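You operate a simulated robot arm through the tools that you are given. There is no shell and no other tool.

You run a simulated robot arm. Do the job below in one go: nothing can be reset, and whatever is moved stays where it is left.

JOB
Measure about half a glass of rice into the blue pan.
Fine: use the clear glass; bag and glass go back; no spills. Set down upright: bag, glass.

It is judged by the outcome, as a careful person would: the job done as asked, and still so three seconds after it is handed in. It fails if anything else is knocked over, pushed out of place, dropped, spilled or broken.

ROBOT AND FRAMES
A 6-joint arm with a two-finger parallel gripper, fixed in place. Base frame: the origin is on the floor under the middle of its stand, x ahead of it, y to its left, z up. Readings come in m, degrees, newtons and seconds.
With the tool pointing down near the work surface it reaches from about 0.1 to 0.6 m from the base axis. Its first joint turns from -66.0 to 66.0 degrees. Payload 2.45 kg.
Tool frame: the origin (TCP) lies between the finger pads and is the grasp point; the fingertips stand 0.024 m ahead of it; z points along the fingers, y is the line along which they close. The gripper opens to 0.068 m. The fingers are 0.017 m wide and 0.01 m thick; the gripper's body (0.04 by 0.07 m) begins 0.041 m behind the TCP.
Orientation is told as [roll, pitch, yaw] about the base's x, y, z axes, in that order, counted from this pose: with the fingers straight down and closing along the base's y, the tool's x points along the base's -x, its y along +y and its z along -z.

CONTROLS
- The arm moves only by the tool play_rows. Its argument "series" is text: rows parted by semicolons, each of 7 numbers parted by spaces: the turn, a rotation vector about the tool's x, y, z in degrees, then the shift along the tool's x, y, z in m, then the closure in counts, from 0 (fully open) to 255 (shut). In form: wx wy wz dx dy dz gripper; .... A call has 1 to 20 rows; each row is the pose to reach, as a shift and turn from the pose commanded when the call began, along the tool's axes at that moment. Each row takes 0.2 s and may step no farther than 0.05 m and 8.6 degrees from the row before; otherwise, or with a gripper value out of range, the whole call is refused. Where a pose cannot be reached the arm comes as near as it can. A force on the tool above 40 N (or 10 N above the force at the start of the call, whichever is more), or a blocked arm, ends the call early, and 0.2 s more pass. Each finger travels about 0.108 m/s and halts on what it meets, pressing with about 22 N; the grip force reading is that of the motor and also rises with nothing between the fingers. The clock runs only during rows and for 0.2 s after the last one: add rows that repeat a pose to give the fingers time. The reply holds the time, the measured pose of the TCP, the force on the tool along the base axes, the opening and the grip force, in the units named above and with some noise, with the torque about the TCP (base axes, N m) and any sound that the robot's microphone picked up.
- Cameras (640 x 400 px; columns grow to the right, rows downward): "scene" is fixed at [0.1872, 0.4397, 1.4678]; the picture's right is [-0.46, -0.89, 0.00], its down [-0.48, 0.25, -0.84] and it looks along [0.75, -0.39, -0.54] (base axes); focal length 214 px, centre (320, 200). "wrist" rides on the gripper at [0.084, 0.011, -0.075] in the tool frame; the picture's right is [-0.13, 0.99, 0.00], its down [-0.60, -0.08, -0.79] and it looks along [-0.79, -0.10, 0.61] (tool axes); focal length 251 px, centre (320, 200).
- get_image(camera): a new picture of that camera. It takes no simulated time.
- measure_at(camera, pixels): for up to 12 pixels [column, row] of the newest picture of that camera ("zoom" is the newest enlarged one), the place [x, y, z] in the base frame of the surface seen there, good to about 0.002 m. It takes no simulated time.
- enlarge(camera, box): a new picture of the part [left, top, right, bottom] of that camera's present view, enlarged. It takes no simulated time.
- hand_in(): hands the job in; it is judged then, once.

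Unless the task says otherwise, let go and move clear before handing in.

The tools are called as a command line: name --argument value ..., lists and objects as JSON in quotes. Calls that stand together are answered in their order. play_rows: Moves the arm, as the interface text tells. Its arguments: {"type":"object","properties":{"series":{"type":"string"}},"required":["series"]} The other tools are called the same way: get_image (camera) takes a picture; measure_at (camera, pixels) gives the place of the surface under pixels of a picture; enlarge (camera, box) takes an enlarged picture of a part of a camera's view; hand_in () hands the job in.

At the start:

```text
time: 0.0
eef_pos: [0.3266, 0.2887, 1.3887]
tool_rot: [-0.1, 0.0, 0.0]
ft_force: [-0.1, -0.1, 0.9]
ft_torque: [-0.05, -0.04, 0.04]
gripper_width: 0.068
grasp_force: 0.1
```

scene: 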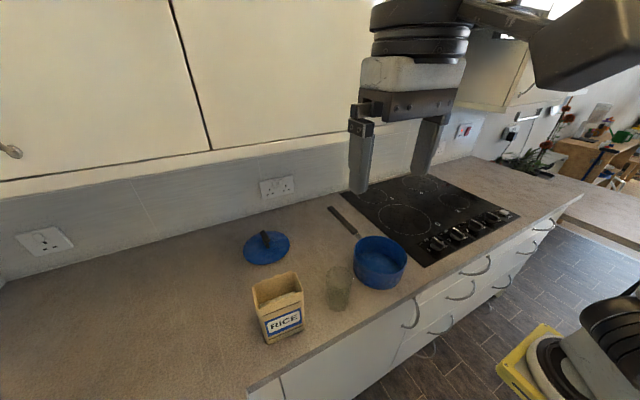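
wrist: 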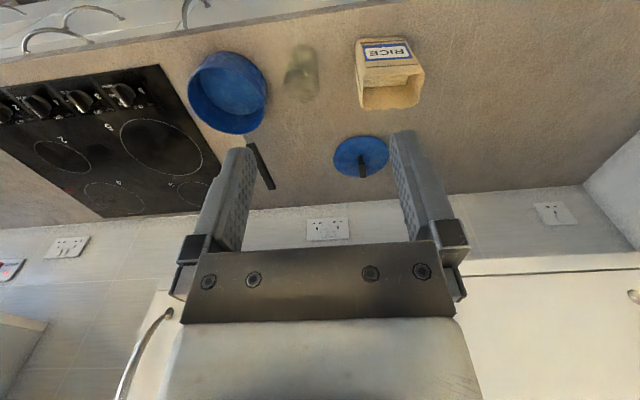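

The start pictures show the open rice bag near scene pixel (280,305), the clear glass near (338,288), the blue pan at (380,262) and a blue lid at (266,247). I'll enlarge that area to measure them.

enlarge --camera "scene" --box '[230, 190, 430, 350]'

enlarge --camera "wrist" --box '[180, 20, 460, 195]'

```text
2.50 times, centred on (330, 270) of scene
```

zoom: 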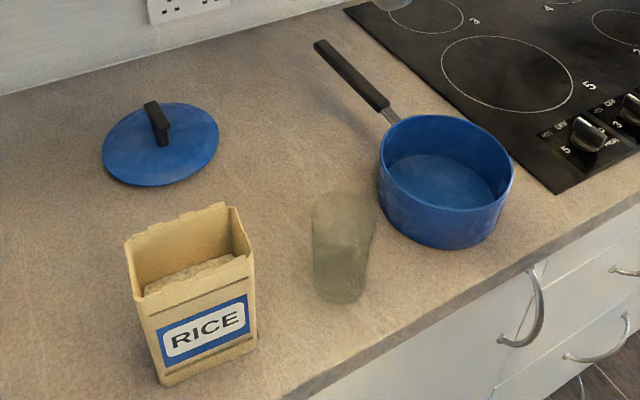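

```text
2.29 times, centred on (320, 108) of wrist
```

zoom: 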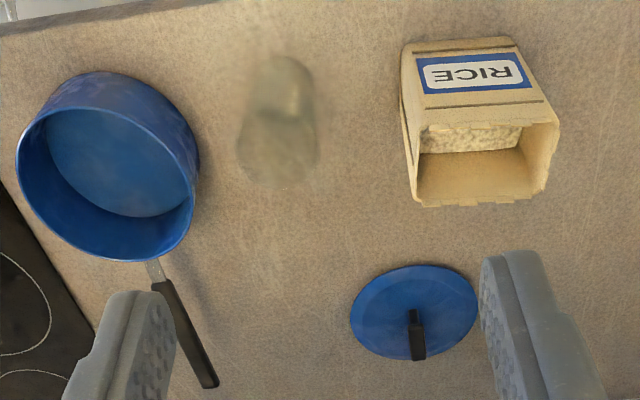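

The zooms show the bag open at the top with rice inside, about as wide as the gripper opening, and the glass standing between bag and pan. Next I'll measure points on all of them.

measure_at --camera "zoom" --pixels '[[418, 130], [556, 126], [412, 200], [548, 198], [403, 50], [512, 40], [470, 140], [280, 60], [280, 110], [275, 180], [240, 140], [318, 140]]'

measure_at --camera "scene" --pixels '[[254, 288], [298, 273], [304, 290], [263, 312], [265, 342], [303, 330], [340, 268], [338, 305], [355, 280], [326, 285], [280, 300], [320, 350]]'

```text
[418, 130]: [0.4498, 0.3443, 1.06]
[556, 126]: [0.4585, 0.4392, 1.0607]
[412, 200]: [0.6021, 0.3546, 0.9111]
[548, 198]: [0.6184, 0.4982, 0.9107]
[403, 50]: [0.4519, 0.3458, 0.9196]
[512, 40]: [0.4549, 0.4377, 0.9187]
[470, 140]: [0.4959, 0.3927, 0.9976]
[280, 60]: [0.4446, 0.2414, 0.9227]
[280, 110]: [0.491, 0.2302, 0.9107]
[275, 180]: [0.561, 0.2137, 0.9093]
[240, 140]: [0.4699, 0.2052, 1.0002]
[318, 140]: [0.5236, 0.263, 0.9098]
```

```text
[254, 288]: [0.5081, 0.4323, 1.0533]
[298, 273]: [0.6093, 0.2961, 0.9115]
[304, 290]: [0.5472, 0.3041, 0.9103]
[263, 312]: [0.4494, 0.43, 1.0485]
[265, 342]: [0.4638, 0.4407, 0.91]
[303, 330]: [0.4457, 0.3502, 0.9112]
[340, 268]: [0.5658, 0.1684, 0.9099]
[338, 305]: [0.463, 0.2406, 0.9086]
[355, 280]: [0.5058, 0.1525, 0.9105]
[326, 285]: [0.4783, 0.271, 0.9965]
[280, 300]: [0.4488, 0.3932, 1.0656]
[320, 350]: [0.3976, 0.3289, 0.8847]
```

The counter top is at about z=0.910, and the bag spans roughly x 0.449–0.51, y 0.345–0.439, with its top near 1.06. I'll enlarge the glass, the bag mouth and the arm for finer geometry.

enlarge --camera "scene" --box '[310, 250, 374, 314]'

enlarge --camera "scene" --box '[340, 0, 640, 190]'

enlarge --camera "scene" --box '[240, 260, 320, 350]'

```text
6.25 times, centred on (342, 282) of scene
```

zoom: 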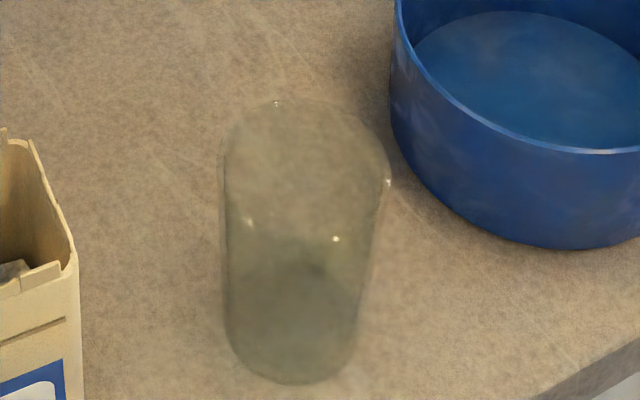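

```text
2.11 times, centred on (490, 95) of scene
```

zoom: 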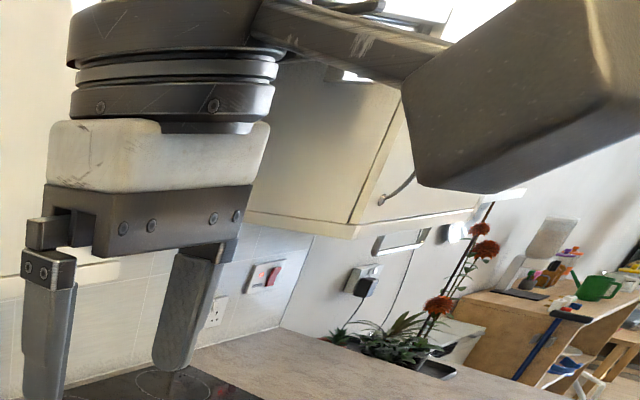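

```text
4.44 times, centred on (280, 305) of scene
```

zoom: 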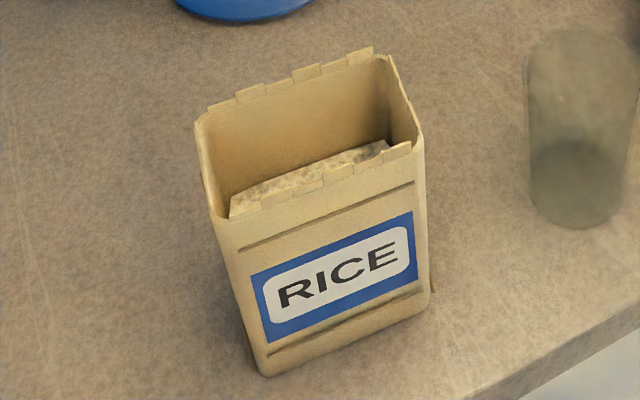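

The camera housing sits on a bracket on the tool's +x side, so I'll treat it as solid. Now I'll measure the bag mouth and rice in the latest zoom.

measure_at --camera "zoom" --pixels '[[200, 125], [225, 218], [372, 55], [408, 150], [388, 62], [270, 95], [310, 185], [262, 375], [425, 300], [300, 180], [350, 160], [245, 205]]'

measure_at --camera "scene" --pixels '[[280, 294], [290, 290], [381, 240], [357, 262], [405, 250], [382, 268], [380, 262], [356, 237], [331, 208], [340, 218], [266, 262], [262, 236]]'

```text
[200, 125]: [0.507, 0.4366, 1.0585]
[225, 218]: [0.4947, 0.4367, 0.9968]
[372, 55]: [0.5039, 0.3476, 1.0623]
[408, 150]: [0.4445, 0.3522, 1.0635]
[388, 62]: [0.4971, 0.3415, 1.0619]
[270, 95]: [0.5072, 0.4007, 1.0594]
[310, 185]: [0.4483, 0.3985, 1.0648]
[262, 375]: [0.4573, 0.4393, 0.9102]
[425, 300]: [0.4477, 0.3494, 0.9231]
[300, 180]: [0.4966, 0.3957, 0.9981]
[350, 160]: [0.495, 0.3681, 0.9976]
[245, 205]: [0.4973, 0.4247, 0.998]
```

```text
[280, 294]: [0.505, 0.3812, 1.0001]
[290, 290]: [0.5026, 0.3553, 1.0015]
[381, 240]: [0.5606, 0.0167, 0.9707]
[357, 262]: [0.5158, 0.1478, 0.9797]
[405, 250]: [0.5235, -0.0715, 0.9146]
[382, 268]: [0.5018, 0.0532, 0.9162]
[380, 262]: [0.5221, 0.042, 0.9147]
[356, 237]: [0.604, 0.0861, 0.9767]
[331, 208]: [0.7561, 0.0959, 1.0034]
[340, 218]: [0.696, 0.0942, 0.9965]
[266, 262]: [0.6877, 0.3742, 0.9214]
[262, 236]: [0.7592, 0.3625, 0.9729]
```

The bag measures about 0.061 m thick in x and 0.095 m wide in y, with the rice surface near z=0.998. Before moving I'll check the cabinets, wall and pan rim, and look more closely at the glass.

measure_at --camera "scene" --pixels '[[100, 100], [100, 163], [300, 80], [300, 138], [300, 160], [480, 100], [250, 390], [400, 300], [357, 250], [380, 236], [405, 255], [375, 287]]'

enlarge --camera "scene" --box '[318, 262, 362, 312]'

```text
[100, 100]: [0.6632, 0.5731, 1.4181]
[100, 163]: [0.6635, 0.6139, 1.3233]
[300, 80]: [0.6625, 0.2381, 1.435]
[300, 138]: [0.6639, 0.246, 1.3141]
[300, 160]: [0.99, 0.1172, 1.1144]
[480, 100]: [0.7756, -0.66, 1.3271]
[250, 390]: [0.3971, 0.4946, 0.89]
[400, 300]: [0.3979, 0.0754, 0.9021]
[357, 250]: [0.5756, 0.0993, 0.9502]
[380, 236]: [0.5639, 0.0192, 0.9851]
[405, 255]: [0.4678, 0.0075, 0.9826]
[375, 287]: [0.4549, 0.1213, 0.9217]
```

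```text
8.00 times, centred on (340, 287) of scene
```

zoom: 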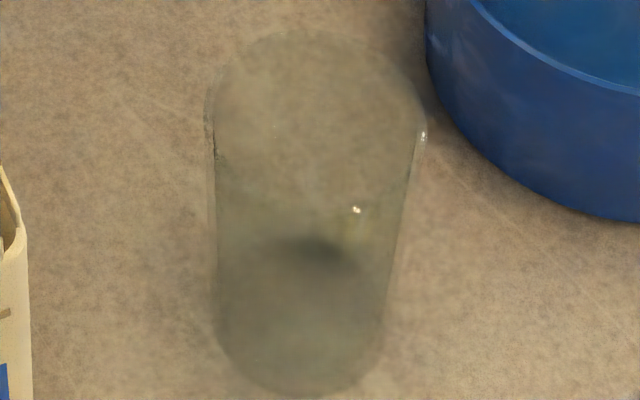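

The upper cabinet front is at x≈0.663 with its bottom at z≈1.31, and the counter edge is at x≈0.398. I'll measure the glass outline in this zoom.

measure_at --camera "zoom" --pixels '[[207, 115], [210, 150], [424, 125], [420, 140], [320, 32], [250, 55], [400, 80], [214, 200], [220, 320], [384, 330], [300, 394], [355, 210]]'

enlarge --camera "wrist" --box '[270, 30, 340, 115]'

```text
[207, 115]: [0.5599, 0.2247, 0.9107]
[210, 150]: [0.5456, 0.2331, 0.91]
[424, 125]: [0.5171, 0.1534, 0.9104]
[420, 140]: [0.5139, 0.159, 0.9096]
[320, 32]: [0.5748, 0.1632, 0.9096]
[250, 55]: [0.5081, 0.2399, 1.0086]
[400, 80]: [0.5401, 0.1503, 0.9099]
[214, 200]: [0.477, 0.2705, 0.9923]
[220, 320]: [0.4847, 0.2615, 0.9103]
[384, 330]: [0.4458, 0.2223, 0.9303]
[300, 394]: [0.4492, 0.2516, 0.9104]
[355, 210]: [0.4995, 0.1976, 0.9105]
```

```text
4.71 times, centred on (305, 72) of wrist
```

zoom: 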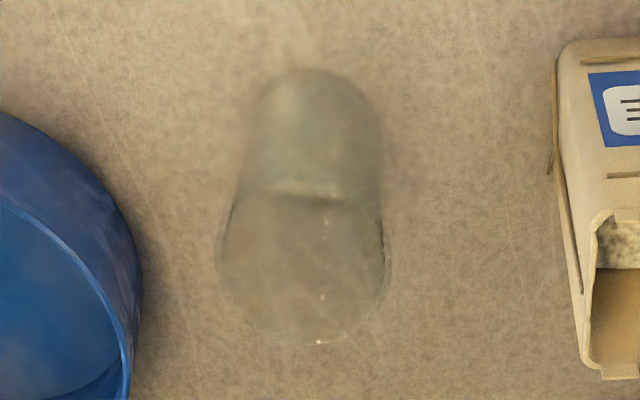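

The glass is about 0.068 m across the rim, 0.058 m at the base and 0.1 m high, centred near (0.474, 0.238). I'll test reach by moving above the bag with the fingers turned to close along x, staying well above everything.

play_rows --series "0 0 8.18 -0.0137 0.0101 0.0172 0; 0 0 16.36 -0.0275 0.0202 0.0344 0; 0 0 24.54 -0.0412 0.0303 0.0515 0; 0 0 32.7 -0.0549 0.0404 0.0687 0; 0 0 40.9 -0.0686 0.0505 0.0859 0; 0 0 49.1 -0.0824 0.0605 0.1031 0; 0 0 57.3 -0.0961 0.0706 0.1203 0; 0 0 65.4 -0.1098 0.0807 0.1375 0; 0 0 73.6 -0.1235 0.0908 0.1546 0; 0 0 81.8 -0.1373 0.1009 0.1718 0; 0 0 90 -0.151 0.111 0.189 0; 0 0 90 -0.151 0.111 0.189 0; 0 0 90 -0.151 0.111 0.189 0"

```text
time: 2.8
eef_pos: [0.4758, 0.4001, 1.2007]
tool_rot: [0.0, -0.1, -90.1]
ft_force: [0.4, 0.1, 0.4]
ft_torque: [-0.02, -0.02, -0.02]
gripper_width: 0.0683
grasp_force: 0.0
```

The arm reached (0.476, 0.400, 1.201) at yaw -90 without trouble. I'll look from both cameras.

get_image --camera "scene"

get_image --camera "wrist"

```text
taken
```

scene: 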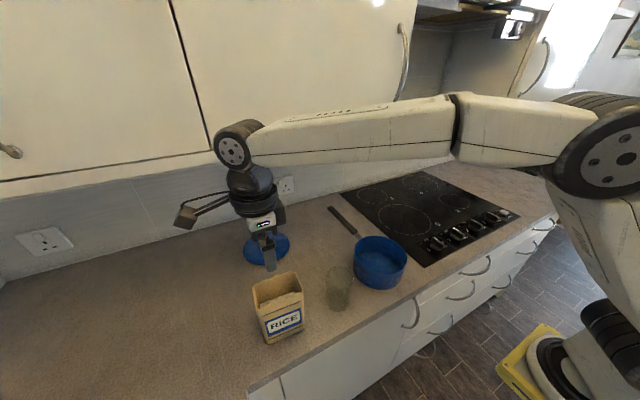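

```text
taken
```

wrist: 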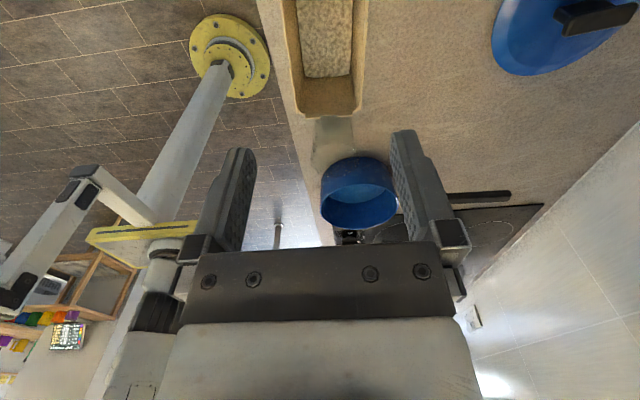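

The wrist view shows the bag mouth at about (325,55) in line with the fingers. I'll measure its edges there to get the bag's exact yaw, and check the scene view too.

enlarge --camera "wrist" --box '[260, 0, 400, 125]'

```text
3.20 times, centred on (330, 62) of wrist
```

zoom: 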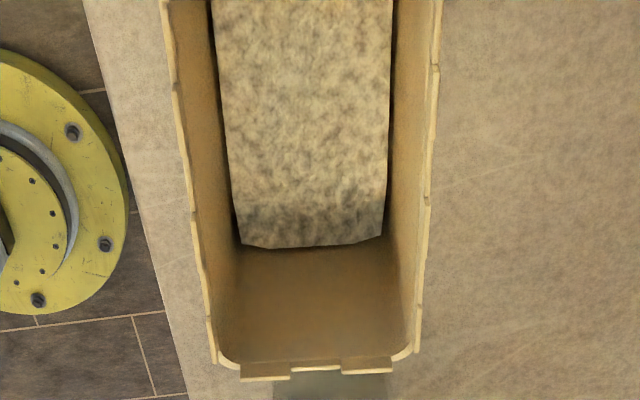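

measure_at --camera "zoom" --pixels '[[164, 12], [178, 120], [195, 230], [207, 320], [439, 20], [433, 110], [424, 220], [415, 330], [265, 373], [365, 370], [300, 100], [300, 220]]'

measure_at --camera "wrist" --pixels '[[333, 125], [313, 140], [318, 165], [352, 140], [310, 158], [340, 160], [320, 186], [398, 186], [358, 158], [358, 195], [347, 120], [320, 120]]'

```text
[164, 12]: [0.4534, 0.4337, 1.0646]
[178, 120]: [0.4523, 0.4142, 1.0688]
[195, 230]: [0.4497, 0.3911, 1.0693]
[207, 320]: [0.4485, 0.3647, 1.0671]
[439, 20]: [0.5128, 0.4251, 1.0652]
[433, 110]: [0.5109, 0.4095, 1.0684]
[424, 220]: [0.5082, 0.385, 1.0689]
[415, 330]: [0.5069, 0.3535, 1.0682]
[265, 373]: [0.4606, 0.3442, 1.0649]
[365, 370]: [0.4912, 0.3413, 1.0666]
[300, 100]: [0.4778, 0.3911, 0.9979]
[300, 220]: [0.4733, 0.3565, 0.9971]
```

```text
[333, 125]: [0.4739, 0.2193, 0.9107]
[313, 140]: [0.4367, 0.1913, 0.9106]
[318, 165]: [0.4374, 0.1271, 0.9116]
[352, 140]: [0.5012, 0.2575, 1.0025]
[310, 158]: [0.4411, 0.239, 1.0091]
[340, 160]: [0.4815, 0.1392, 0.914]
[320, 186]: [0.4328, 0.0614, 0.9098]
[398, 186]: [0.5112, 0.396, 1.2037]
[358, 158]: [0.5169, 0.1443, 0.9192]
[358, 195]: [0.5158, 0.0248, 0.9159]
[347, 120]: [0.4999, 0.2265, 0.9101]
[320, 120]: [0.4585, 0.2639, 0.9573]
```

The bag is yawed about -4.4°, 0.059 m thick, and its jagged top edge reaches z≈1.067. Before touching anything I'll test in free air that the tool can tilt 100° toward +y over the glass, which is the pouring pose.

play_rows --series "0 8.4 0 -0.01 0 0 0; 0 16.8 0 -0.02 0 0 0; 0 25.2 0 -0.03 0 0 0; 0 33.6 0 -0.04 0 0 0; 0 42 0 -0.05 0 0 0; 0 50.4 0 -0.06 0 0 0; 0 58.8 0 -0.07 0 0 0; 0 67.2 0 -0.08 0 0 0; 0 75.6 0 -0.09 0 0 0; 0 84 0 -0.10 0 0 0; 0 92.4 0 -0.11 0 0 0; 0 100 0 -0.12 0 0 0; 0 100 0 -0.12 0 0 0; 0 100 0 -0.12 0 0 0"

get_image --camera "scene"

get_image --camera "wrist"

```text
time: 5.8
eef_pos: [0.4764, 0.2804, 1.2]
tool_rot: [179.8, 79.9, 90.0]
ft_force: [-0.7, 0.4, 0.1]
ft_torque: [0.0, -0.01, 0.01]
gripper_width: 0.0679
grasp_force: 0.0
```

```text
taken
```

scene: 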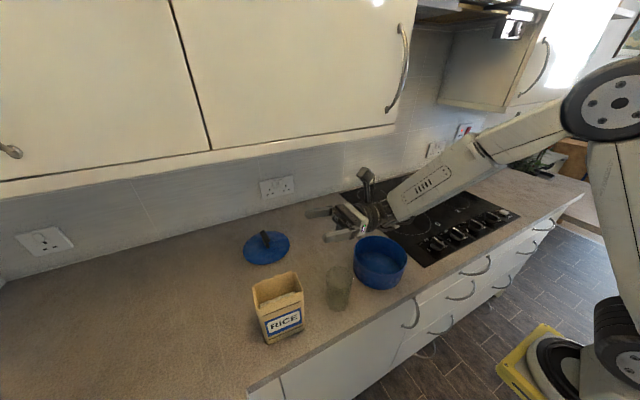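

```text
taken
```

wrist: 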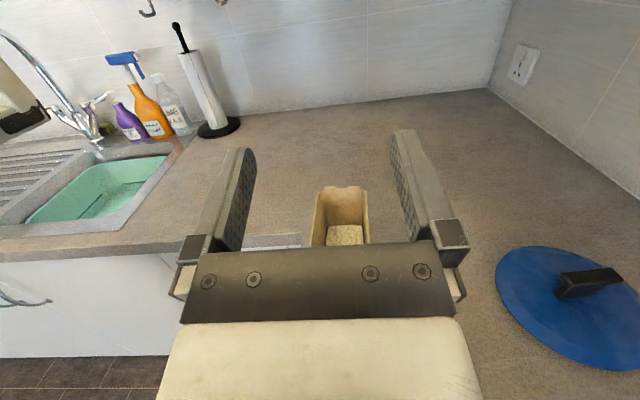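

The 100° tilt works at z=1.2. Next I'll test the actual pouring height of about z=1.09 with a -25° roll about the tool axis, still empty-handed and clear of the glass rim at 1.008.

play_rows --series "0 0 -5 -0.018 0 -0.0032 0; 0 0 -10 -0.036 0 -0.0064 0; 0 0 -15 -0.054 0 -0.0095 0; 0 0 -20 -0.072 0 -0.0127 0; 0 0 -25 -0.090 0 -0.0159 0; 0 0 -25 -0.1083 0 -0.0191 0; 0 0 -25 -0.1083 0 -0.0191 0"

get_image --camera "scene"

enlarge --camera "scene" --box '[290, 150, 490, 310]'

```text
time: 7.4
eef_pos: [0.4759, 0.2795, 1.0903]
tool_rot: [112.8, 63.1, 20.5]
ft_force: [0.0, -0.2, 0.5]
ft_torque: [-0.01, 0.05, 0.01]
gripper_width: 0.0679
grasp_force: 0.0
```

```text
taken
```

scene: 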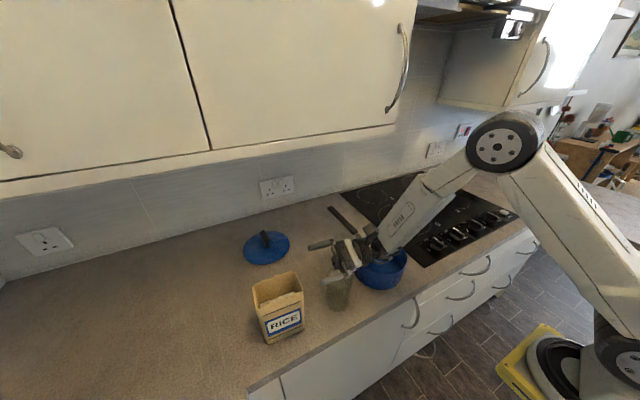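

```text
2.50 times, centred on (390, 230) of scene
```

zoom: 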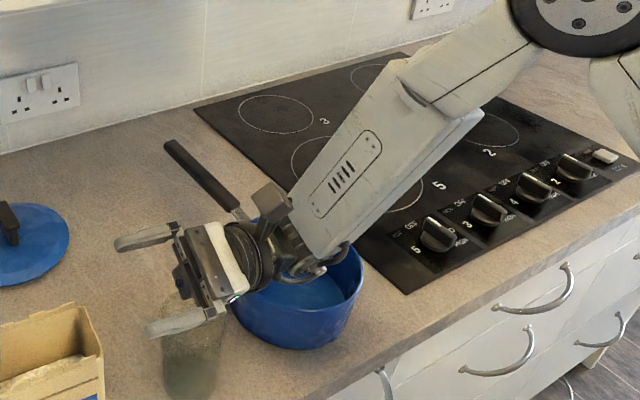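

The pouring pose was reached with the wrist hanging over the pan. I'll measure how close the wrist's lowest visible parts are to the pan rim.

measure_at --camera "zoom" --pixels '[[300, 278], [285, 270], [340, 247], [320, 260], [240, 285], [225, 300], [200, 320], [355, 300], [290, 345], [265, 200], [250, 260], [175, 330]]'

get_image --camera "wrist"

```text
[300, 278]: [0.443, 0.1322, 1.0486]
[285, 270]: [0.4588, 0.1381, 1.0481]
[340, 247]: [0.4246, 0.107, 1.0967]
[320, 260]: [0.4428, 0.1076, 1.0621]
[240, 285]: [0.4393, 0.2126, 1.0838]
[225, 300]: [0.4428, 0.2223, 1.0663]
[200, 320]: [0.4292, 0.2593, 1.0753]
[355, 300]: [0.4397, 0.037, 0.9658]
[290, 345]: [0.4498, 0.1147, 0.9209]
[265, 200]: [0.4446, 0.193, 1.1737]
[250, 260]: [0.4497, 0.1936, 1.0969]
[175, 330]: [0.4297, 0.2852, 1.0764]
```

```text
taken
```

wrist: 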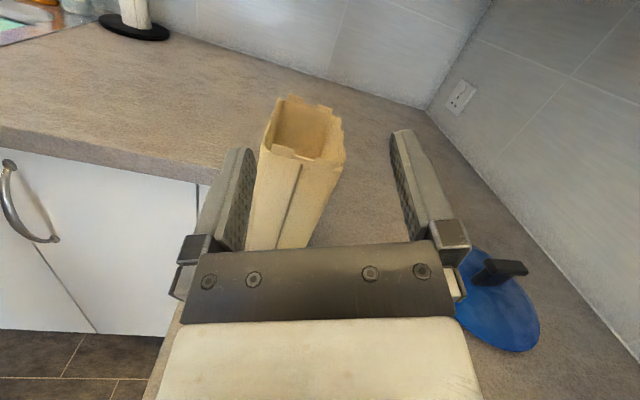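

The lowest visible wrist parts sit near z≈1.048, above both the pan rim (0.985) and the glass rim, so this pose is usable. I'll back out by undoing the roll while rising to z=1.2.

play_rows --series "0 0 0 0.0246 0.0115 0.0048 0; 0 0 5 0.0491 0.0229 0.0096 0; 0 0 10 0.0737 0.0344 0.0143 0; 0 0 15 0.0982 0.0458 0.0191 0; 0 0 20 0.0982 0.0458 0.0191 0; 0 0 25 0.0982 0.0458 0.0191 0; 0 0 25 0.0982 0.0458 0.0191 0"

```text
time: 9.0
eef_pos: [0.4783, 0.2804, 1.2019]
tool_rot: [-179.8, 79.9, 90.3]
ft_force: [1.1, 0.1, -0.5]
ft_torque: [0.0, -0.01, 0.0]
gripper_width: 0.0681
grasp_force: 0.0
```

The tool is back at z=1.2 with only the 100° tilt left. I'll un-tilt while moving to a point above the bag.

play_rows --series "0 -8.4 0 -0.0019 0.0003 0.0109 0; 0 -16.8 0 -0.0039 0.0005 0.0218 0; 0 -25.2 0 -0.0058 0.0008 0.0327 0; 0 -33.6 0 -0.0077 0.001 0.0435 0; 0 -42 0 -0.0096 0.0013 0.0544 0; 0 -50.4 0 -0.0116 0.0015 0.0653 0; 0 -58.8 0 -0.0135 0.0018 0.0762 0; 0 -67.2 0 -0.0154 0.002 0.0871 0; 0 -75.6 0 -0.0173 0.0023 0.098 0; 0 -84 0 -0.0193 0.0025 0.1088 0; 0 -92.4 0 -0.0212 0.0028 0.1197 0; 0 -100 0 -0.0231 0.003 0.1306 0; 0 -100 0 -0.0231 0.003 0.1306 0; 0 -100 0 -0.0231 0.003 0.1306 0"

```text
time: 12.0
eef_pos: [0.4801, 0.4109, 1.1999]
tool_rot: [0.0, -0.1, -89.9]
ft_force: [0.6, -0.4, 0.1]
ft_torque: [0.0, 0.02, -0.01]
gripper_width: 0.068
grasp_force: 0.0
```

I'm above the bag again at (0.480, 0.411, 1.200). Now I'll add the -4.4° yaw and come down to z=1.115, with the fingertips still above the bag top, to check alignment.

play_rows --series "0 0 2.2 0.001 0.0005 0.03 0; 0 0 4.4 0.002 0.001 0.06 0; 0 0 4.4 0.002 0.001 0.085 0; 0 0 4.4 0.002 0.001 0.085 0; 0 0 4.4 0.002 0.001 0.085 0"

get_image --camera "wrist"

enlarge --camera "scene" --box '[220, 200, 340, 350]'

```text
time: 13.2
eef_pos: [0.4802, 0.4138, 1.1162]
tool_rot: [0.1, 0.0, -94.3]
ft_force: [0.0, -0.8, 1.0]
ft_torque: [0.01, 0.01, 0.02]
gripper_width: 0.0683
grasp_force: 0.1
```

```text
taken
```

wrist: 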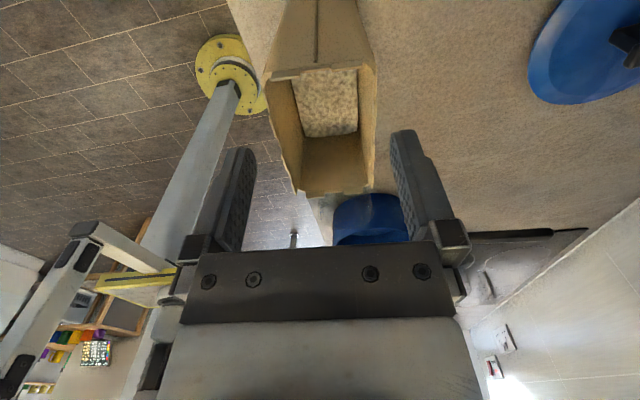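

```text
2.67 times, centred on (280, 275) of scene
```

zoom: 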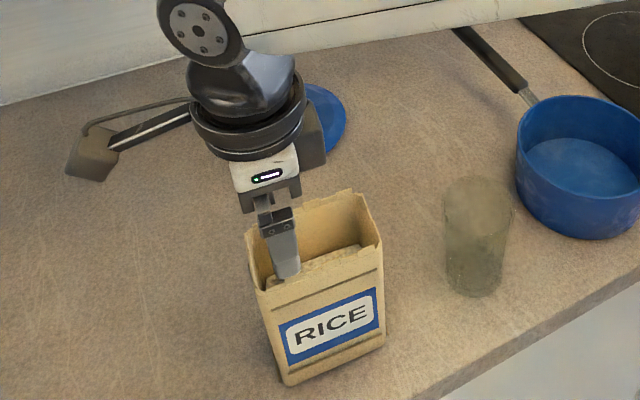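

The bag mouth shows between the fingers at rows 70–195 of the wrist view. I'll re-measure both long edges from here to fine-tune the x centring.

measure_at --camera "wrist" --pixels '[[273, 90], [279, 120], [286, 155], [291, 175], [376, 85], [376, 120], [375, 150], [374, 175], [265, 73], [374, 62], [300, 195], [360, 190]]'

enlarge --camera "wrist" --box '[240, 40, 400, 210]'

```text
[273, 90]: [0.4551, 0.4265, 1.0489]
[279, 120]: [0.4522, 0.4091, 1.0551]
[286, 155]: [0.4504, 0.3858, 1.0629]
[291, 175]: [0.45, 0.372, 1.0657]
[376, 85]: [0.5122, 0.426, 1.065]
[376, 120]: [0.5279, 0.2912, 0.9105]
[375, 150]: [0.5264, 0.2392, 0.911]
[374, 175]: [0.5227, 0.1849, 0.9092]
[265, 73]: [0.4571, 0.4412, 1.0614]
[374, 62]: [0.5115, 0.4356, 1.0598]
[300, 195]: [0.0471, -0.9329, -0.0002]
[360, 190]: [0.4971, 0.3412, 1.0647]
```

```text
2.35 times, centred on (320, 125) of wrist
```

zoom: 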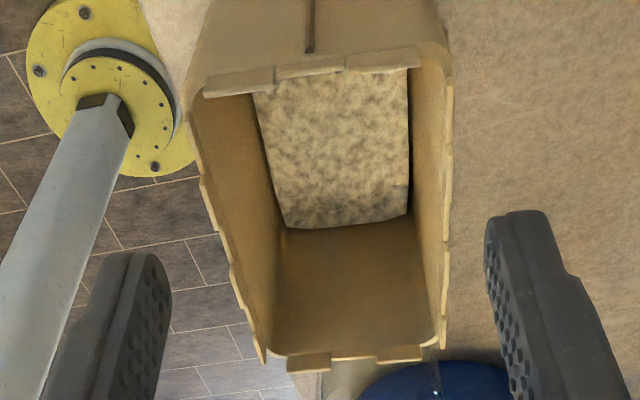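

The front edge is at x≈0.452 and the back at x≈0.511 near y=0.41, so the fingers should have about 4 mm clearance each side. I'll shift 1 mm in +x and descend to z≈1.034.

play_rows --series "0 0 0 0 0.001 0.01 0; 0 0 0 0 0.001 0.025 0; 0 0 0 0 0.001 0.04 0; 0 0 0 0 0.001 0.055 0; 0 0 0 0 0.001 0.07 0; 0 0 0 0 0.001 0.082 0; 0 0 0 0 0.001 0.082 0"

enlarge --camera "scene" --box '[220, 200, 340, 350]'

get_image --camera "wrist"

```text
time: 14.8
eef_pos: [0.482, 0.4134, 1.0334]
tool_rot: [0.0, 0.1, -94.4]
ft_force: [0.5, -0.2, -0.2]
ft_torque: [0.02, 0.03, 0.03]
gripper_width: 0.0679
grasp_force: 0.0
```

```text
2.67 times, centred on (280, 275) of scene
```

zoom: 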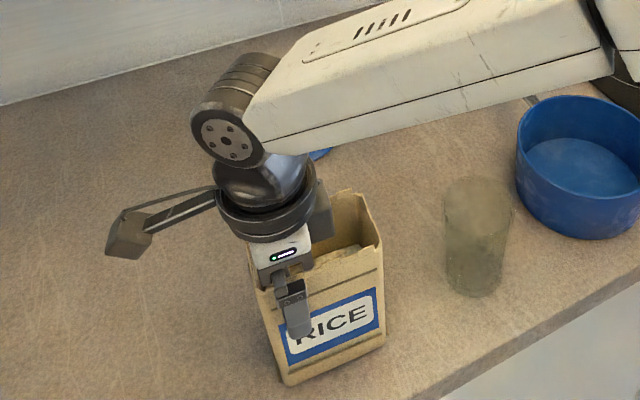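

```text
taken
```

wrist: 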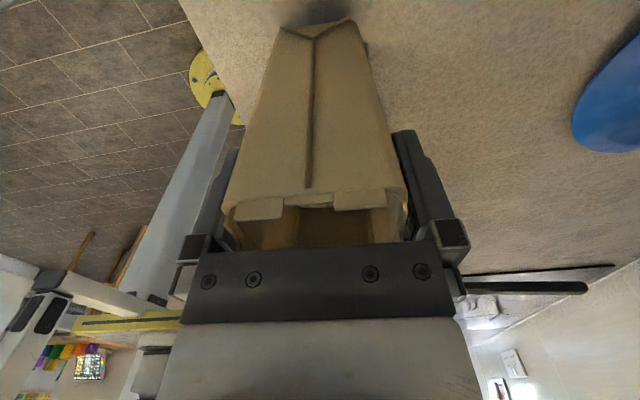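

The fingers straddle the bag with no contact force. I'll close on it in place.

play_rows --series "0 0 0 0 0 0 255; 0 0 0 0 0 0 255; 0 0 0 0 0 0 255; 0 0 0 0 0 0 255"

```text
time: 15.8
eef_pos: [0.4827, 0.4134, 1.033]
tool_rot: [0.0, 0.0, -94.4]
ft_force: [0.7, 0.5, -0.5]
ft_torque: [0.11, -0.03, 0.01]
gripper_width: 0.0617
grasp_force: 21.6
```

The grip is firm at 0.0617 m and 21.6 N. I'll lift slowly by 3 cm and check the weight and whether the bag stays level.

play_rows --series "0 0 0 0 0 -0.005 255; 0 0 0 0 0 -0.01 255; 0 0 0 0 0 -0.02 255; 0 0 0 0 0 -0.03 255; 0 0 0 0 0 -0.03 255"

enlarge --camera "scene" --box '[220, 200, 340, 350]'

get_image --camera "wrist"

```text
time: 17.0
eef_pos: [0.4826, 0.4157, 1.0627]
tool_rot: [0.1, 0.0, -94.4]
ft_force: [0.2, -0.1, -3.3]
ft_torque: [0.07, 0.0, 0.01]
gripper_width: 0.0616
grasp_force: 22.0
```

```text
2.67 times, centred on (280, 275) of scene
```

zoom: 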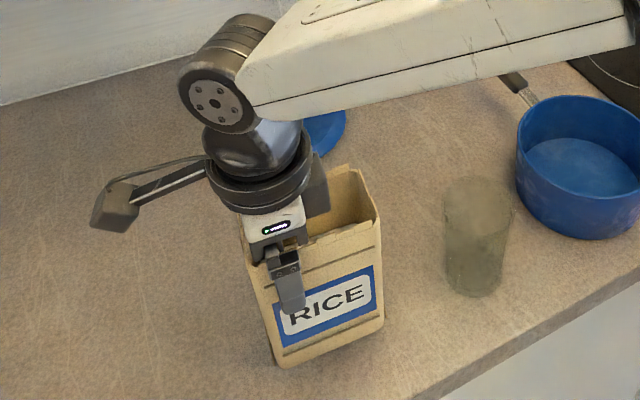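

```text
taken
```

wrist: 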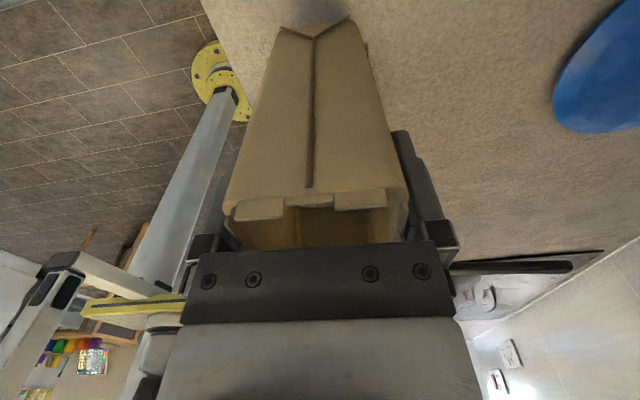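

The bag came up cleanly at about 3.5 N and hangs level. I'll lift it straight up to z≈1.20, clear of the glass, then carry it gently toward the glass side.

play_rows --series "0 0 0 0 0 -0.01 255; 0 0 0 0 0 -0.03 255; 0 0 0 0 0 -0.05 255; 0 0 0 0 0 -0.07 255; 0 0 0 0 0 -0.09 255; 0 0 0 0 0 -0.11 255; 0 0 0 0 0 -0.13 255; 0 0 0 -0.01 0 -0.145 255; 0 0 0 -0.025 0 -0.155 255; 0 0 0 -0.045 0 -0.157 255; 0 0 0 -0.065 0 -0.157 255; 0 0 0 -0.085 0 -0.157 255; 0 0 0 -0.10 0 -0.157 255; 0 0 0 -0.11 0 -0.157 255; 0 0 0 -0.1133 0.0007 -0.157 255; 0 0 0 -0.1133 0.0007 -0.157 255"

```text
time: 20.4
eef_pos: [0.4733, 0.3021, 1.2204]
tool_rot: [0.0, 0.0, -94.4]
ft_force: [0.6, 0.3, -4.0]
ft_torque: [0.05, -0.01, -0.01]
gripper_width: 0.0617
grasp_force: 22.1
```

The bag is at (0.473, 0.302, 1.220), holding steady. I'll tilt it to 50° slowly, which is well below where rice should flow, and check for slipping.

play_rows --series "0 4 0 0 0 0 255; 0 8 0 0 0 0 255; 0 12 0 0 0 0 255; 0 16 0 0 0 0 255; 0 20 0 0 0 0 255; 0 24 0 0 0 0 255; 0 28 0 0 0 0 255; 0 32 0 0 0 0 255; 0 36 0 0 0 0 255; 0 40 0 0 0 0 255; 0 44 0 0 0 0 255; 0 48 0 0 0 0 255; 0 50 0 0 0 0 255; 0 50 0 0 0 0 255"

enlarge --camera "scene" --box '[230, 160, 430, 320]'

get_image --camera "wrist"

```text
time: 23.4
eef_pos: [0.474, 0.3014, 1.2205]
tool_rot: [0.1, 50.0, -94.4]
ft_force: [0.0, 0.2, -3.9]
ft_torque: [-0.11, 0.02, 0.04]
gripper_width: 0.0618
grasp_force: 22.0
```

```text
2.50 times, centred on (330, 240) of scene
```

zoom: 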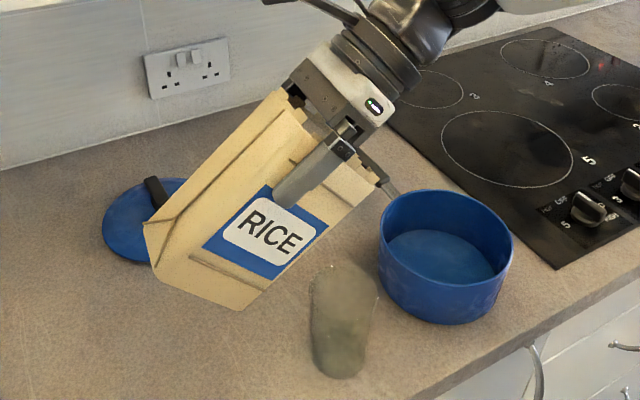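

```text
taken
```

wrist: 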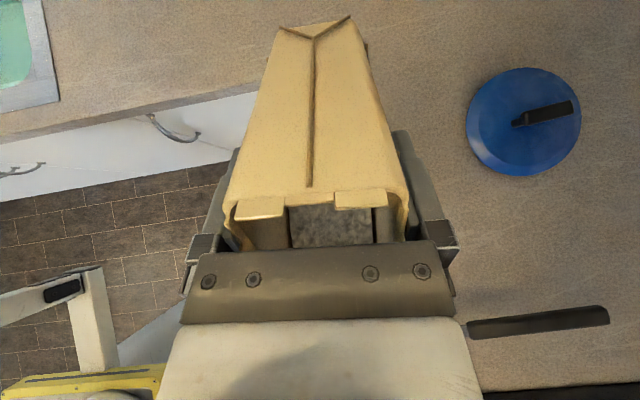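

No slipping at 50°, and the rice can be seen inside the mouth at wrist (330,225). I'll roll -25° about the tool axis so the near corner of the bag becomes the spout.

play_rows --series "0 0 -4 0 0 0 255; 0 0 -8 0 0 0 255; 0 0 -12 0 0 0 255; 0 0 -16 0 0 0 255; 0 0 -20 0 0 0 255; 0 0 -24 0 0 0 255; 0 0 -25 0 0 0 255; 0 0 -25 0 0 0 255"

enlarge --camera "scene" --box '[230, 160, 430, 320]'

```text
time: 25.2
eef_pos: [0.474, 0.3013, 1.2205]
tool_rot: [26.8, 44.0, -58.4]
ft_force: [-0.2, 0.2, -3.1]
ft_torque: [-0.12, 0.02, 0.0]
gripper_width: 0.0614
grasp_force: 21.9
```

```text
2.50 times, centred on (330, 240) of scene
```

zoom: 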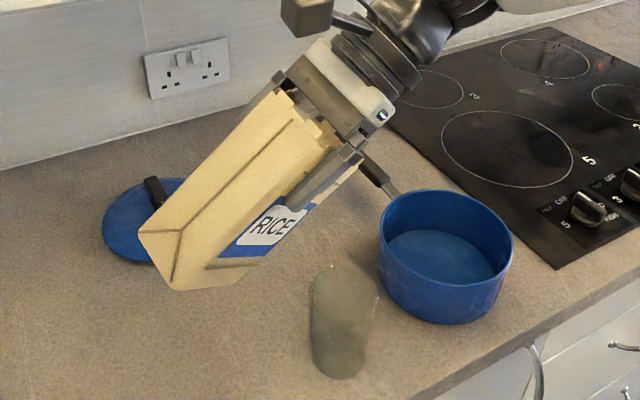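

The near-side lower corner is now the spout. I'll tilt to about 62° and lower the bag so the spout sits over the glass (0.475, 0.250) at z≈1.06, which should still be below flow onset.

play_rows --series "-0.63 1.36 0 -0.0084 -0.0037 0.01 255; -1.27 2.72 0 -0.0169 -0.0074 0.02 255; -1.9 4.08 0 -0.0253 -0.0111 0.03 255; -2.54 5.44 0 -0.0338 -0.0148 0.0401 255; -3.17 6.8 0 -0.0422 -0.0185 0.0501 255; -3.8 8.16 0 -0.0506 -0.0222 0.0601 255; -4.44 9.52 0 -0.0591 -0.0259 0.0702 255; -5.07 10.88 0 -0.0675 -0.0296 0.0802 255; -5.07 10.88 0 -0.0675 -0.0296 0.0802 255"

enlarge --camera "scene" --box '[240, 190, 420, 334]'

get_image --camera "wrist"

```text
time: 27.2
eef_pos: [0.4761, 0.3161, 1.1119]
tool_rot: [38.5, 53.2, -49.6]
ft_force: [-0.6, 0.2, -2.9]
ft_torque: [-0.15, 0.04, -0.02]
gripper_width: 0.0617
grasp_force: 22.2
```

```text
2.78 times, centred on (330, 262) of scene
```

zoom: 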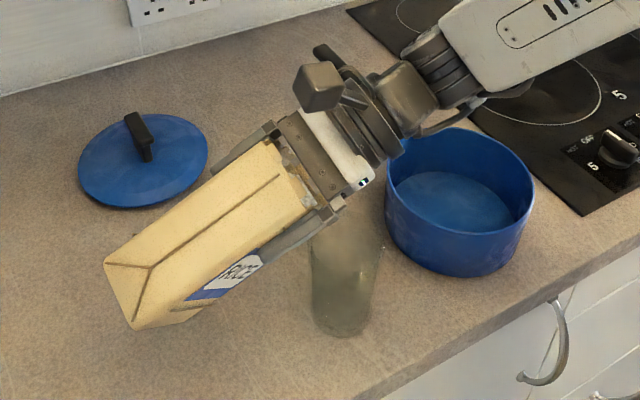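

```text
taken
```

wrist: 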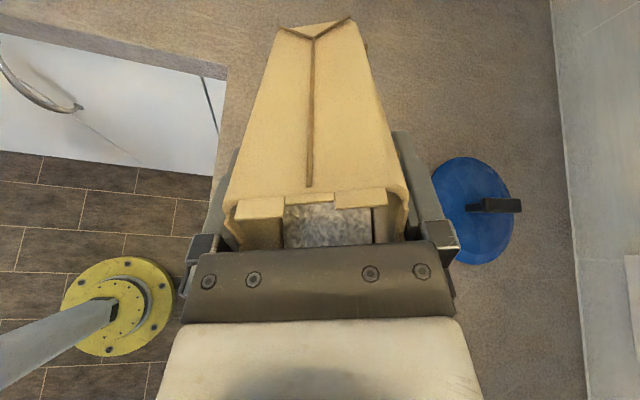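

No rice has flowed yet, and the glass at zoom (345,280) looks empty with the spout above it. Before tilting further I'll zoom in tighter on the spout and glass.

enlarge --camera "scene" --box '[310, 240, 380, 310]'

enlarge --camera "wrist" --box '[210, 170, 430, 270]'

```text
5.71 times, centred on (345, 275) of scene
```

zoom: 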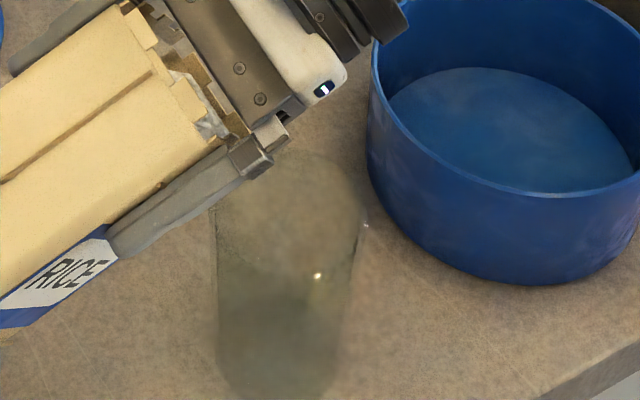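

```text
2.91 times, centred on (320, 220) of wrist
```

zoom: 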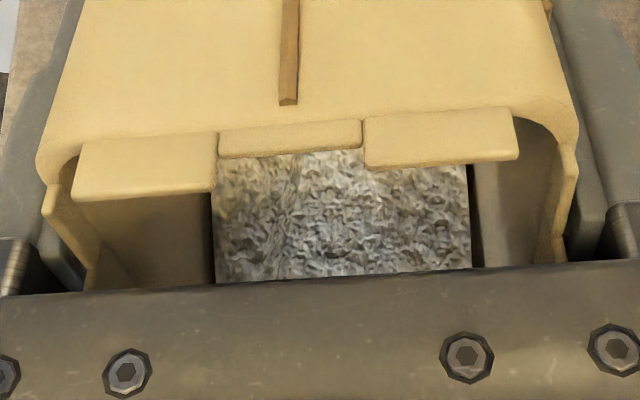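

The rice shows at zoom (340,215), still inside the mouth. I'll tilt to 74° with the spout held over the glass at z≈1.04 and watch for any sound or flow.

play_rows --series "-0.85 1.81 0 -0.0019 -0.0009 -0.0012 255; -1.69 3.63 0 -0.0038 -0.0018 -0.0024 255; -2.54 5.44 0 -0.0057 -0.0027 -0.0037 255; -3.38 7.25 0 -0.0075 -0.0035 -0.0049 255; -4.23 9.07 0 -0.0094 -0.0044 -0.0061 255; -5.07 10.88 0 -0.0113 -0.0053 -0.0073 255; -5.07 10.88 0 -0.0113 -0.0053 -0.0073 255; -5.07 10.88 0 -0.0113 -0.0053 -0.0073 255"

enlarge --camera "scene" --box '[310, 240, 380, 310]'

enlarge --camera "wrist" --box '[210, 170, 430, 270]'

```text
time: 29.0
eef_pos: [0.4755, 0.3042, 1.1052]
tool_rot: [55.8, 60.6, -34.9]
ft_force: [0.4, -0.2, -2.7]
ft_torque: [-0.13, 0.03, -0.01]
gripper_width: 0.0613
grasp_force: 21.8
```

```text
5.71 times, centred on (345, 275) of scene
```

zoom: 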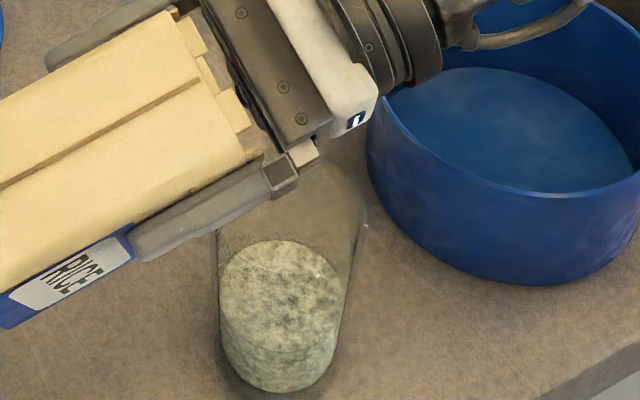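

```text
2.91 times, centred on (320, 220) of wrist
```

zoom: 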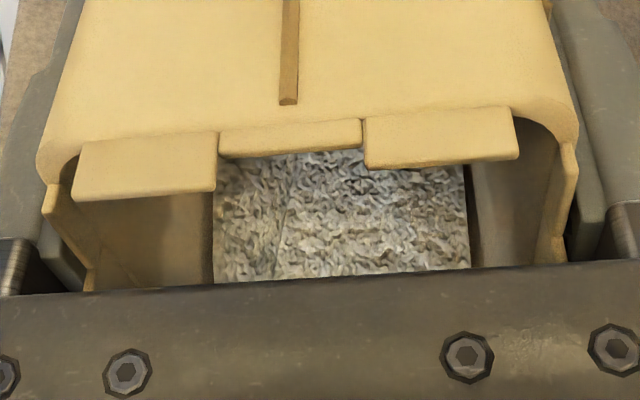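

Rice has already flowed: the glass at scene zoom (280,310) now holds a layer. I'll measure its surface height right away (no simulated time passes).

enlarge --camera "scene" --box '[315, 255, 375, 315]'

```text
6.67 times, centred on (345, 285) of scene
```

zoom: 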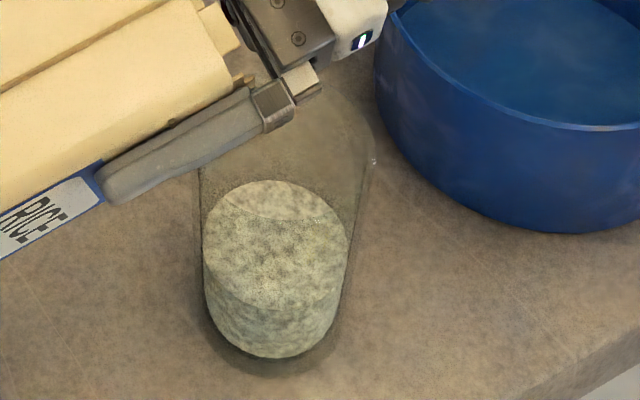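

measure_at --camera "zoom" --pixels '[[275, 190], [275, 240], [275, 270], [275, 295], [230, 230], [320, 230], [208, 240], [345, 235], [270, 350], [215, 300], [335, 300], [275, 330]]'

```text
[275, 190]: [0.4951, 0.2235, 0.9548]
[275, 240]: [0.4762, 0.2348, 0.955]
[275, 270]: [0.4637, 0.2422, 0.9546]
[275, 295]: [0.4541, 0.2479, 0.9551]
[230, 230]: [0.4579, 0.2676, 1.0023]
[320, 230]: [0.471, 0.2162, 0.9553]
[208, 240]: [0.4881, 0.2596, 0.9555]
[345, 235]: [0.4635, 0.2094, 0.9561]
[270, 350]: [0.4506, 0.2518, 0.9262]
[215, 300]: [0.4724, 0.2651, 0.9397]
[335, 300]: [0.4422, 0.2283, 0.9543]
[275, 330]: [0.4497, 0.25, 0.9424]
```

The rice surface is at z≈0.955, against a glass floor near 0.92 and a rim near 1.009, so it is about 35–40% full. I'll hold this pose for one short row to see whether it is still flowing.

play_rows --series "0 0 0 0 0 0 255"

enlarge --camera "scene" --box '[315, 255, 375, 315]'

measure_at --camera "zoom" --pixels '[[275, 190], [275, 240], [275, 270], [320, 230], [270, 350], [270, 358], [270, 365], [270, 372], [374, 160], [420, 300], [150, 300]]'

```text
time: 29.4
eef_pos: [0.4749, 0.3051, 1.1057]
tool_rot: [55.9, 60.5, -34.9]
ft_force: [-0.5, 0.0, -3.0]
ft_torque: [-0.14, 0.03, -0.02]
gripper_width: 0.0614
grasp_force: 22.2
```

```text
6.67 times, centred on (345, 285) of scene
```

zoom: 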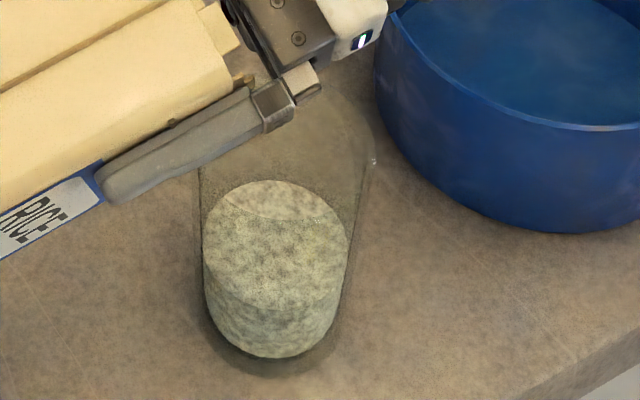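

```text
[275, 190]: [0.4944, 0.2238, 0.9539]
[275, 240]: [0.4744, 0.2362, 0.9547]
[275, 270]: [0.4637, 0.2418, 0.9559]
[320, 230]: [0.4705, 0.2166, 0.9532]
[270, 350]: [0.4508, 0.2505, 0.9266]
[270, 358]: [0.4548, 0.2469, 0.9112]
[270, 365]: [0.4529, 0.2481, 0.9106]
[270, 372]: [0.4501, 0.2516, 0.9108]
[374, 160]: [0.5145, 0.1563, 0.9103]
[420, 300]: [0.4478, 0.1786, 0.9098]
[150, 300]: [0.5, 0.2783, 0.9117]
```

The level stayed at z≈0.955, so flow stops at each tilt, and I see no grains on the counter. Half a glass needs roughly z≈0.966, so I'll tilt just 2.5° more.

play_rows --series "-0.53 1.13 0 0.0006 0.0003 -0.0016 255; -1.06 2.27 0 0.0013 0.0006 -0.0033 255; -1.06 2.27 0 0.0013 0.0006 -0.0033 255; -1.06 2.27 0 0.0013 0.0006 -0.0033 255"

enlarge --camera "scene" --box '[315, 255, 375, 315]'

measure_at --camera "zoom" --pixels '[[275, 170], [275, 190], [275, 220], [275, 240], [275, 260], [310, 200], [310, 230]]'

```text
time: 30.4
eef_pos: [0.4747, 0.3007, 1.1083]
tool_rot: [60.4, 61.8, -31.0]
ft_force: [0.2, -0.4, -2.8]
ft_torque: [-0.08, 0.01, 0.01]
gripper_width: 0.0614
grasp_force: 22.1
```

```text
6.67 times, centred on (345, 285) of scene
```

zoom: 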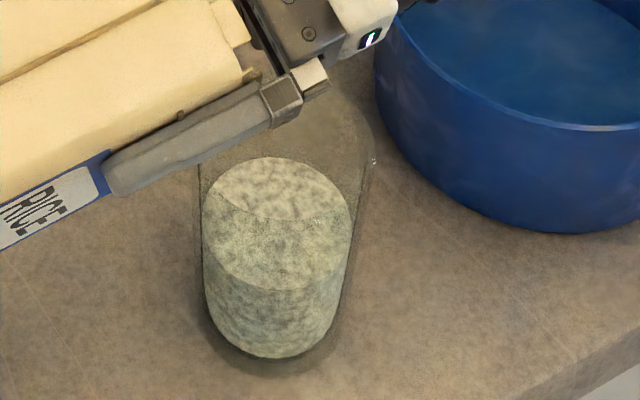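

```text
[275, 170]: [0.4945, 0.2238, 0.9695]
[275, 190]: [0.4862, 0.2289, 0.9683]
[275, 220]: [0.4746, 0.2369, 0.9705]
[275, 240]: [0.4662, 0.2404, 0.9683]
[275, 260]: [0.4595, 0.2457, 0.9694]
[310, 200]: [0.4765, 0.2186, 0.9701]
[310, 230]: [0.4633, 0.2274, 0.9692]
```

The rice surface is now level at z≈0.969, about half the glass by volume, with no spill visible. I'll tilt the bag back now, keeping the spout over the glass first, and then rise.

play_rows --series "0.88 -1.88 0 0.0011 0.0005 0.0019 255; 1.75 -3.75 0 0.0023 0.0011 0.0039 255; 2.63 -5.63 0 0.0034 0.0016 0.0058 255; 3.5 -7.5 0 0.0045 0.0021 0.0077 255; 4.38 -9.39 0 0.0056 0.0026 0.0096 255; 5.25 -11.26 0 0.0068 0.0032 0.0116 255; 6.13 -13.14 0 0.0079 0.0037 0.0135 255; 6.13 -13.14 0 0.0238 0.0111 0.0093 255; 6.13 -13.14 0 0.0396 0.0185 0.0051 255; 6.13 -13.14 0 0.0555 0.0259 0.0009 255; 6.13 -13.14 0 0.0714 0.0333 -0.0033 255; 6.13 -13.14 0 0.0872 0.0407 -0.0075 255; 6.13 -13.14 0 0.0872 0.0407 -0.0075 255"

enlarge --camera "scene" --box '[240, 190, 420, 334]'

```text
time: 33.2
eef_pos: [0.4774, 0.3152, 1.2032]
tool_rot: [38.5, 53.2, -49.4]
ft_force: [-0.1, -0.1, -2.8]
ft_torque: [-0.1, 0.01, 0.0]
gripper_width: 0.0614
grasp_force: 21.9
```

```text
2.78 times, centred on (330, 262) of scene
```

zoom: 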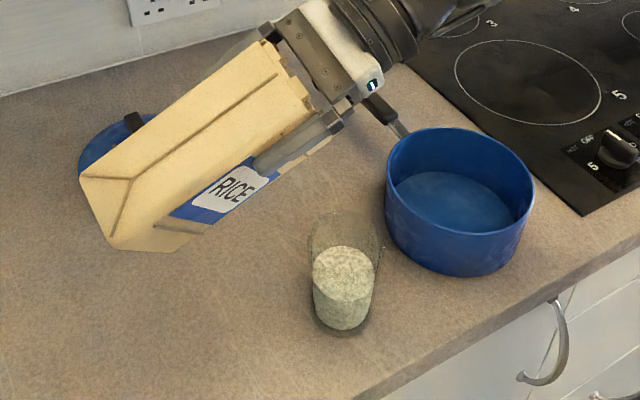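

The bag is clear and the counter around the glass looks clean. I'll undo the roll, then bring the bag upright.

play_rows --series "0 0 4 0 0 0 255; 0 0 8 0 0 0 255; 0 0 12 0 0 0 255; 0 0 16 0 0 0 255; 0 0 20 0 0 0 255; 0 0 24 0 0 0 255; 0 0 25 0 0 0 255; 0 0 25 0 0 0 255"

play_rows --series "0 -4 0 0 0 0 255; 0 -9 0 0 0 0 255; 0 -14 0 0 0 0 255; 0 -19 0 0 0 0 255; 0 -24 0 0 0 0 255; 0 -29 0 0 0 0 255; 0 -34 0 0 0 0 255; 0 -39 0 0 0 0 255; 0 -44 0 0 0 0 255; 0 -49 0 0 0 0 255; 0 -54 0 0 0 0 255; 0 -59 0 0 0 0 255; 0 -62 0 0 0 0 255; 0 -62 0 0 0 0 255"

get_image --camera "scene"

```text
time: 35.0
eef_pos: [0.4776, 0.3158, 1.2029]
tool_rot: [-0.1, 62.1, -94.5]
ft_force: [-0.1, 0.8, -2.0]
ft_torque: [-0.07, 0.02, -0.04]
gripper_width: 0.0618
grasp_force: 22.4
```

```text
time: 38.0
eef_pos: [0.4774, 0.3165, 1.202]
tool_rot: [0.1, 0.0, -94.4]
ft_force: [0.3, 0.0, -1.7]
ft_torque: [0.05, -0.04, -0.01]
gripper_width: 0.0614
grasp_force: 21.8
```

```text
taken
```

scene: 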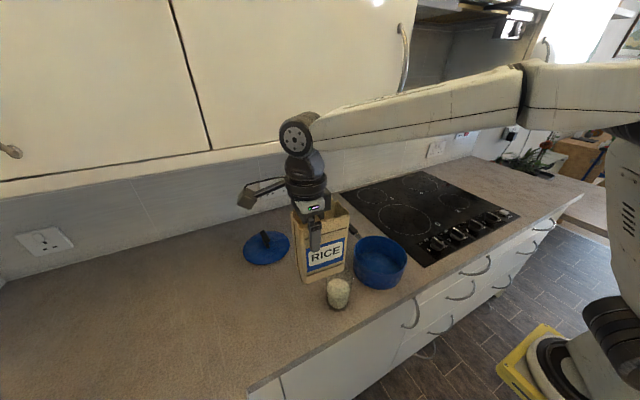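

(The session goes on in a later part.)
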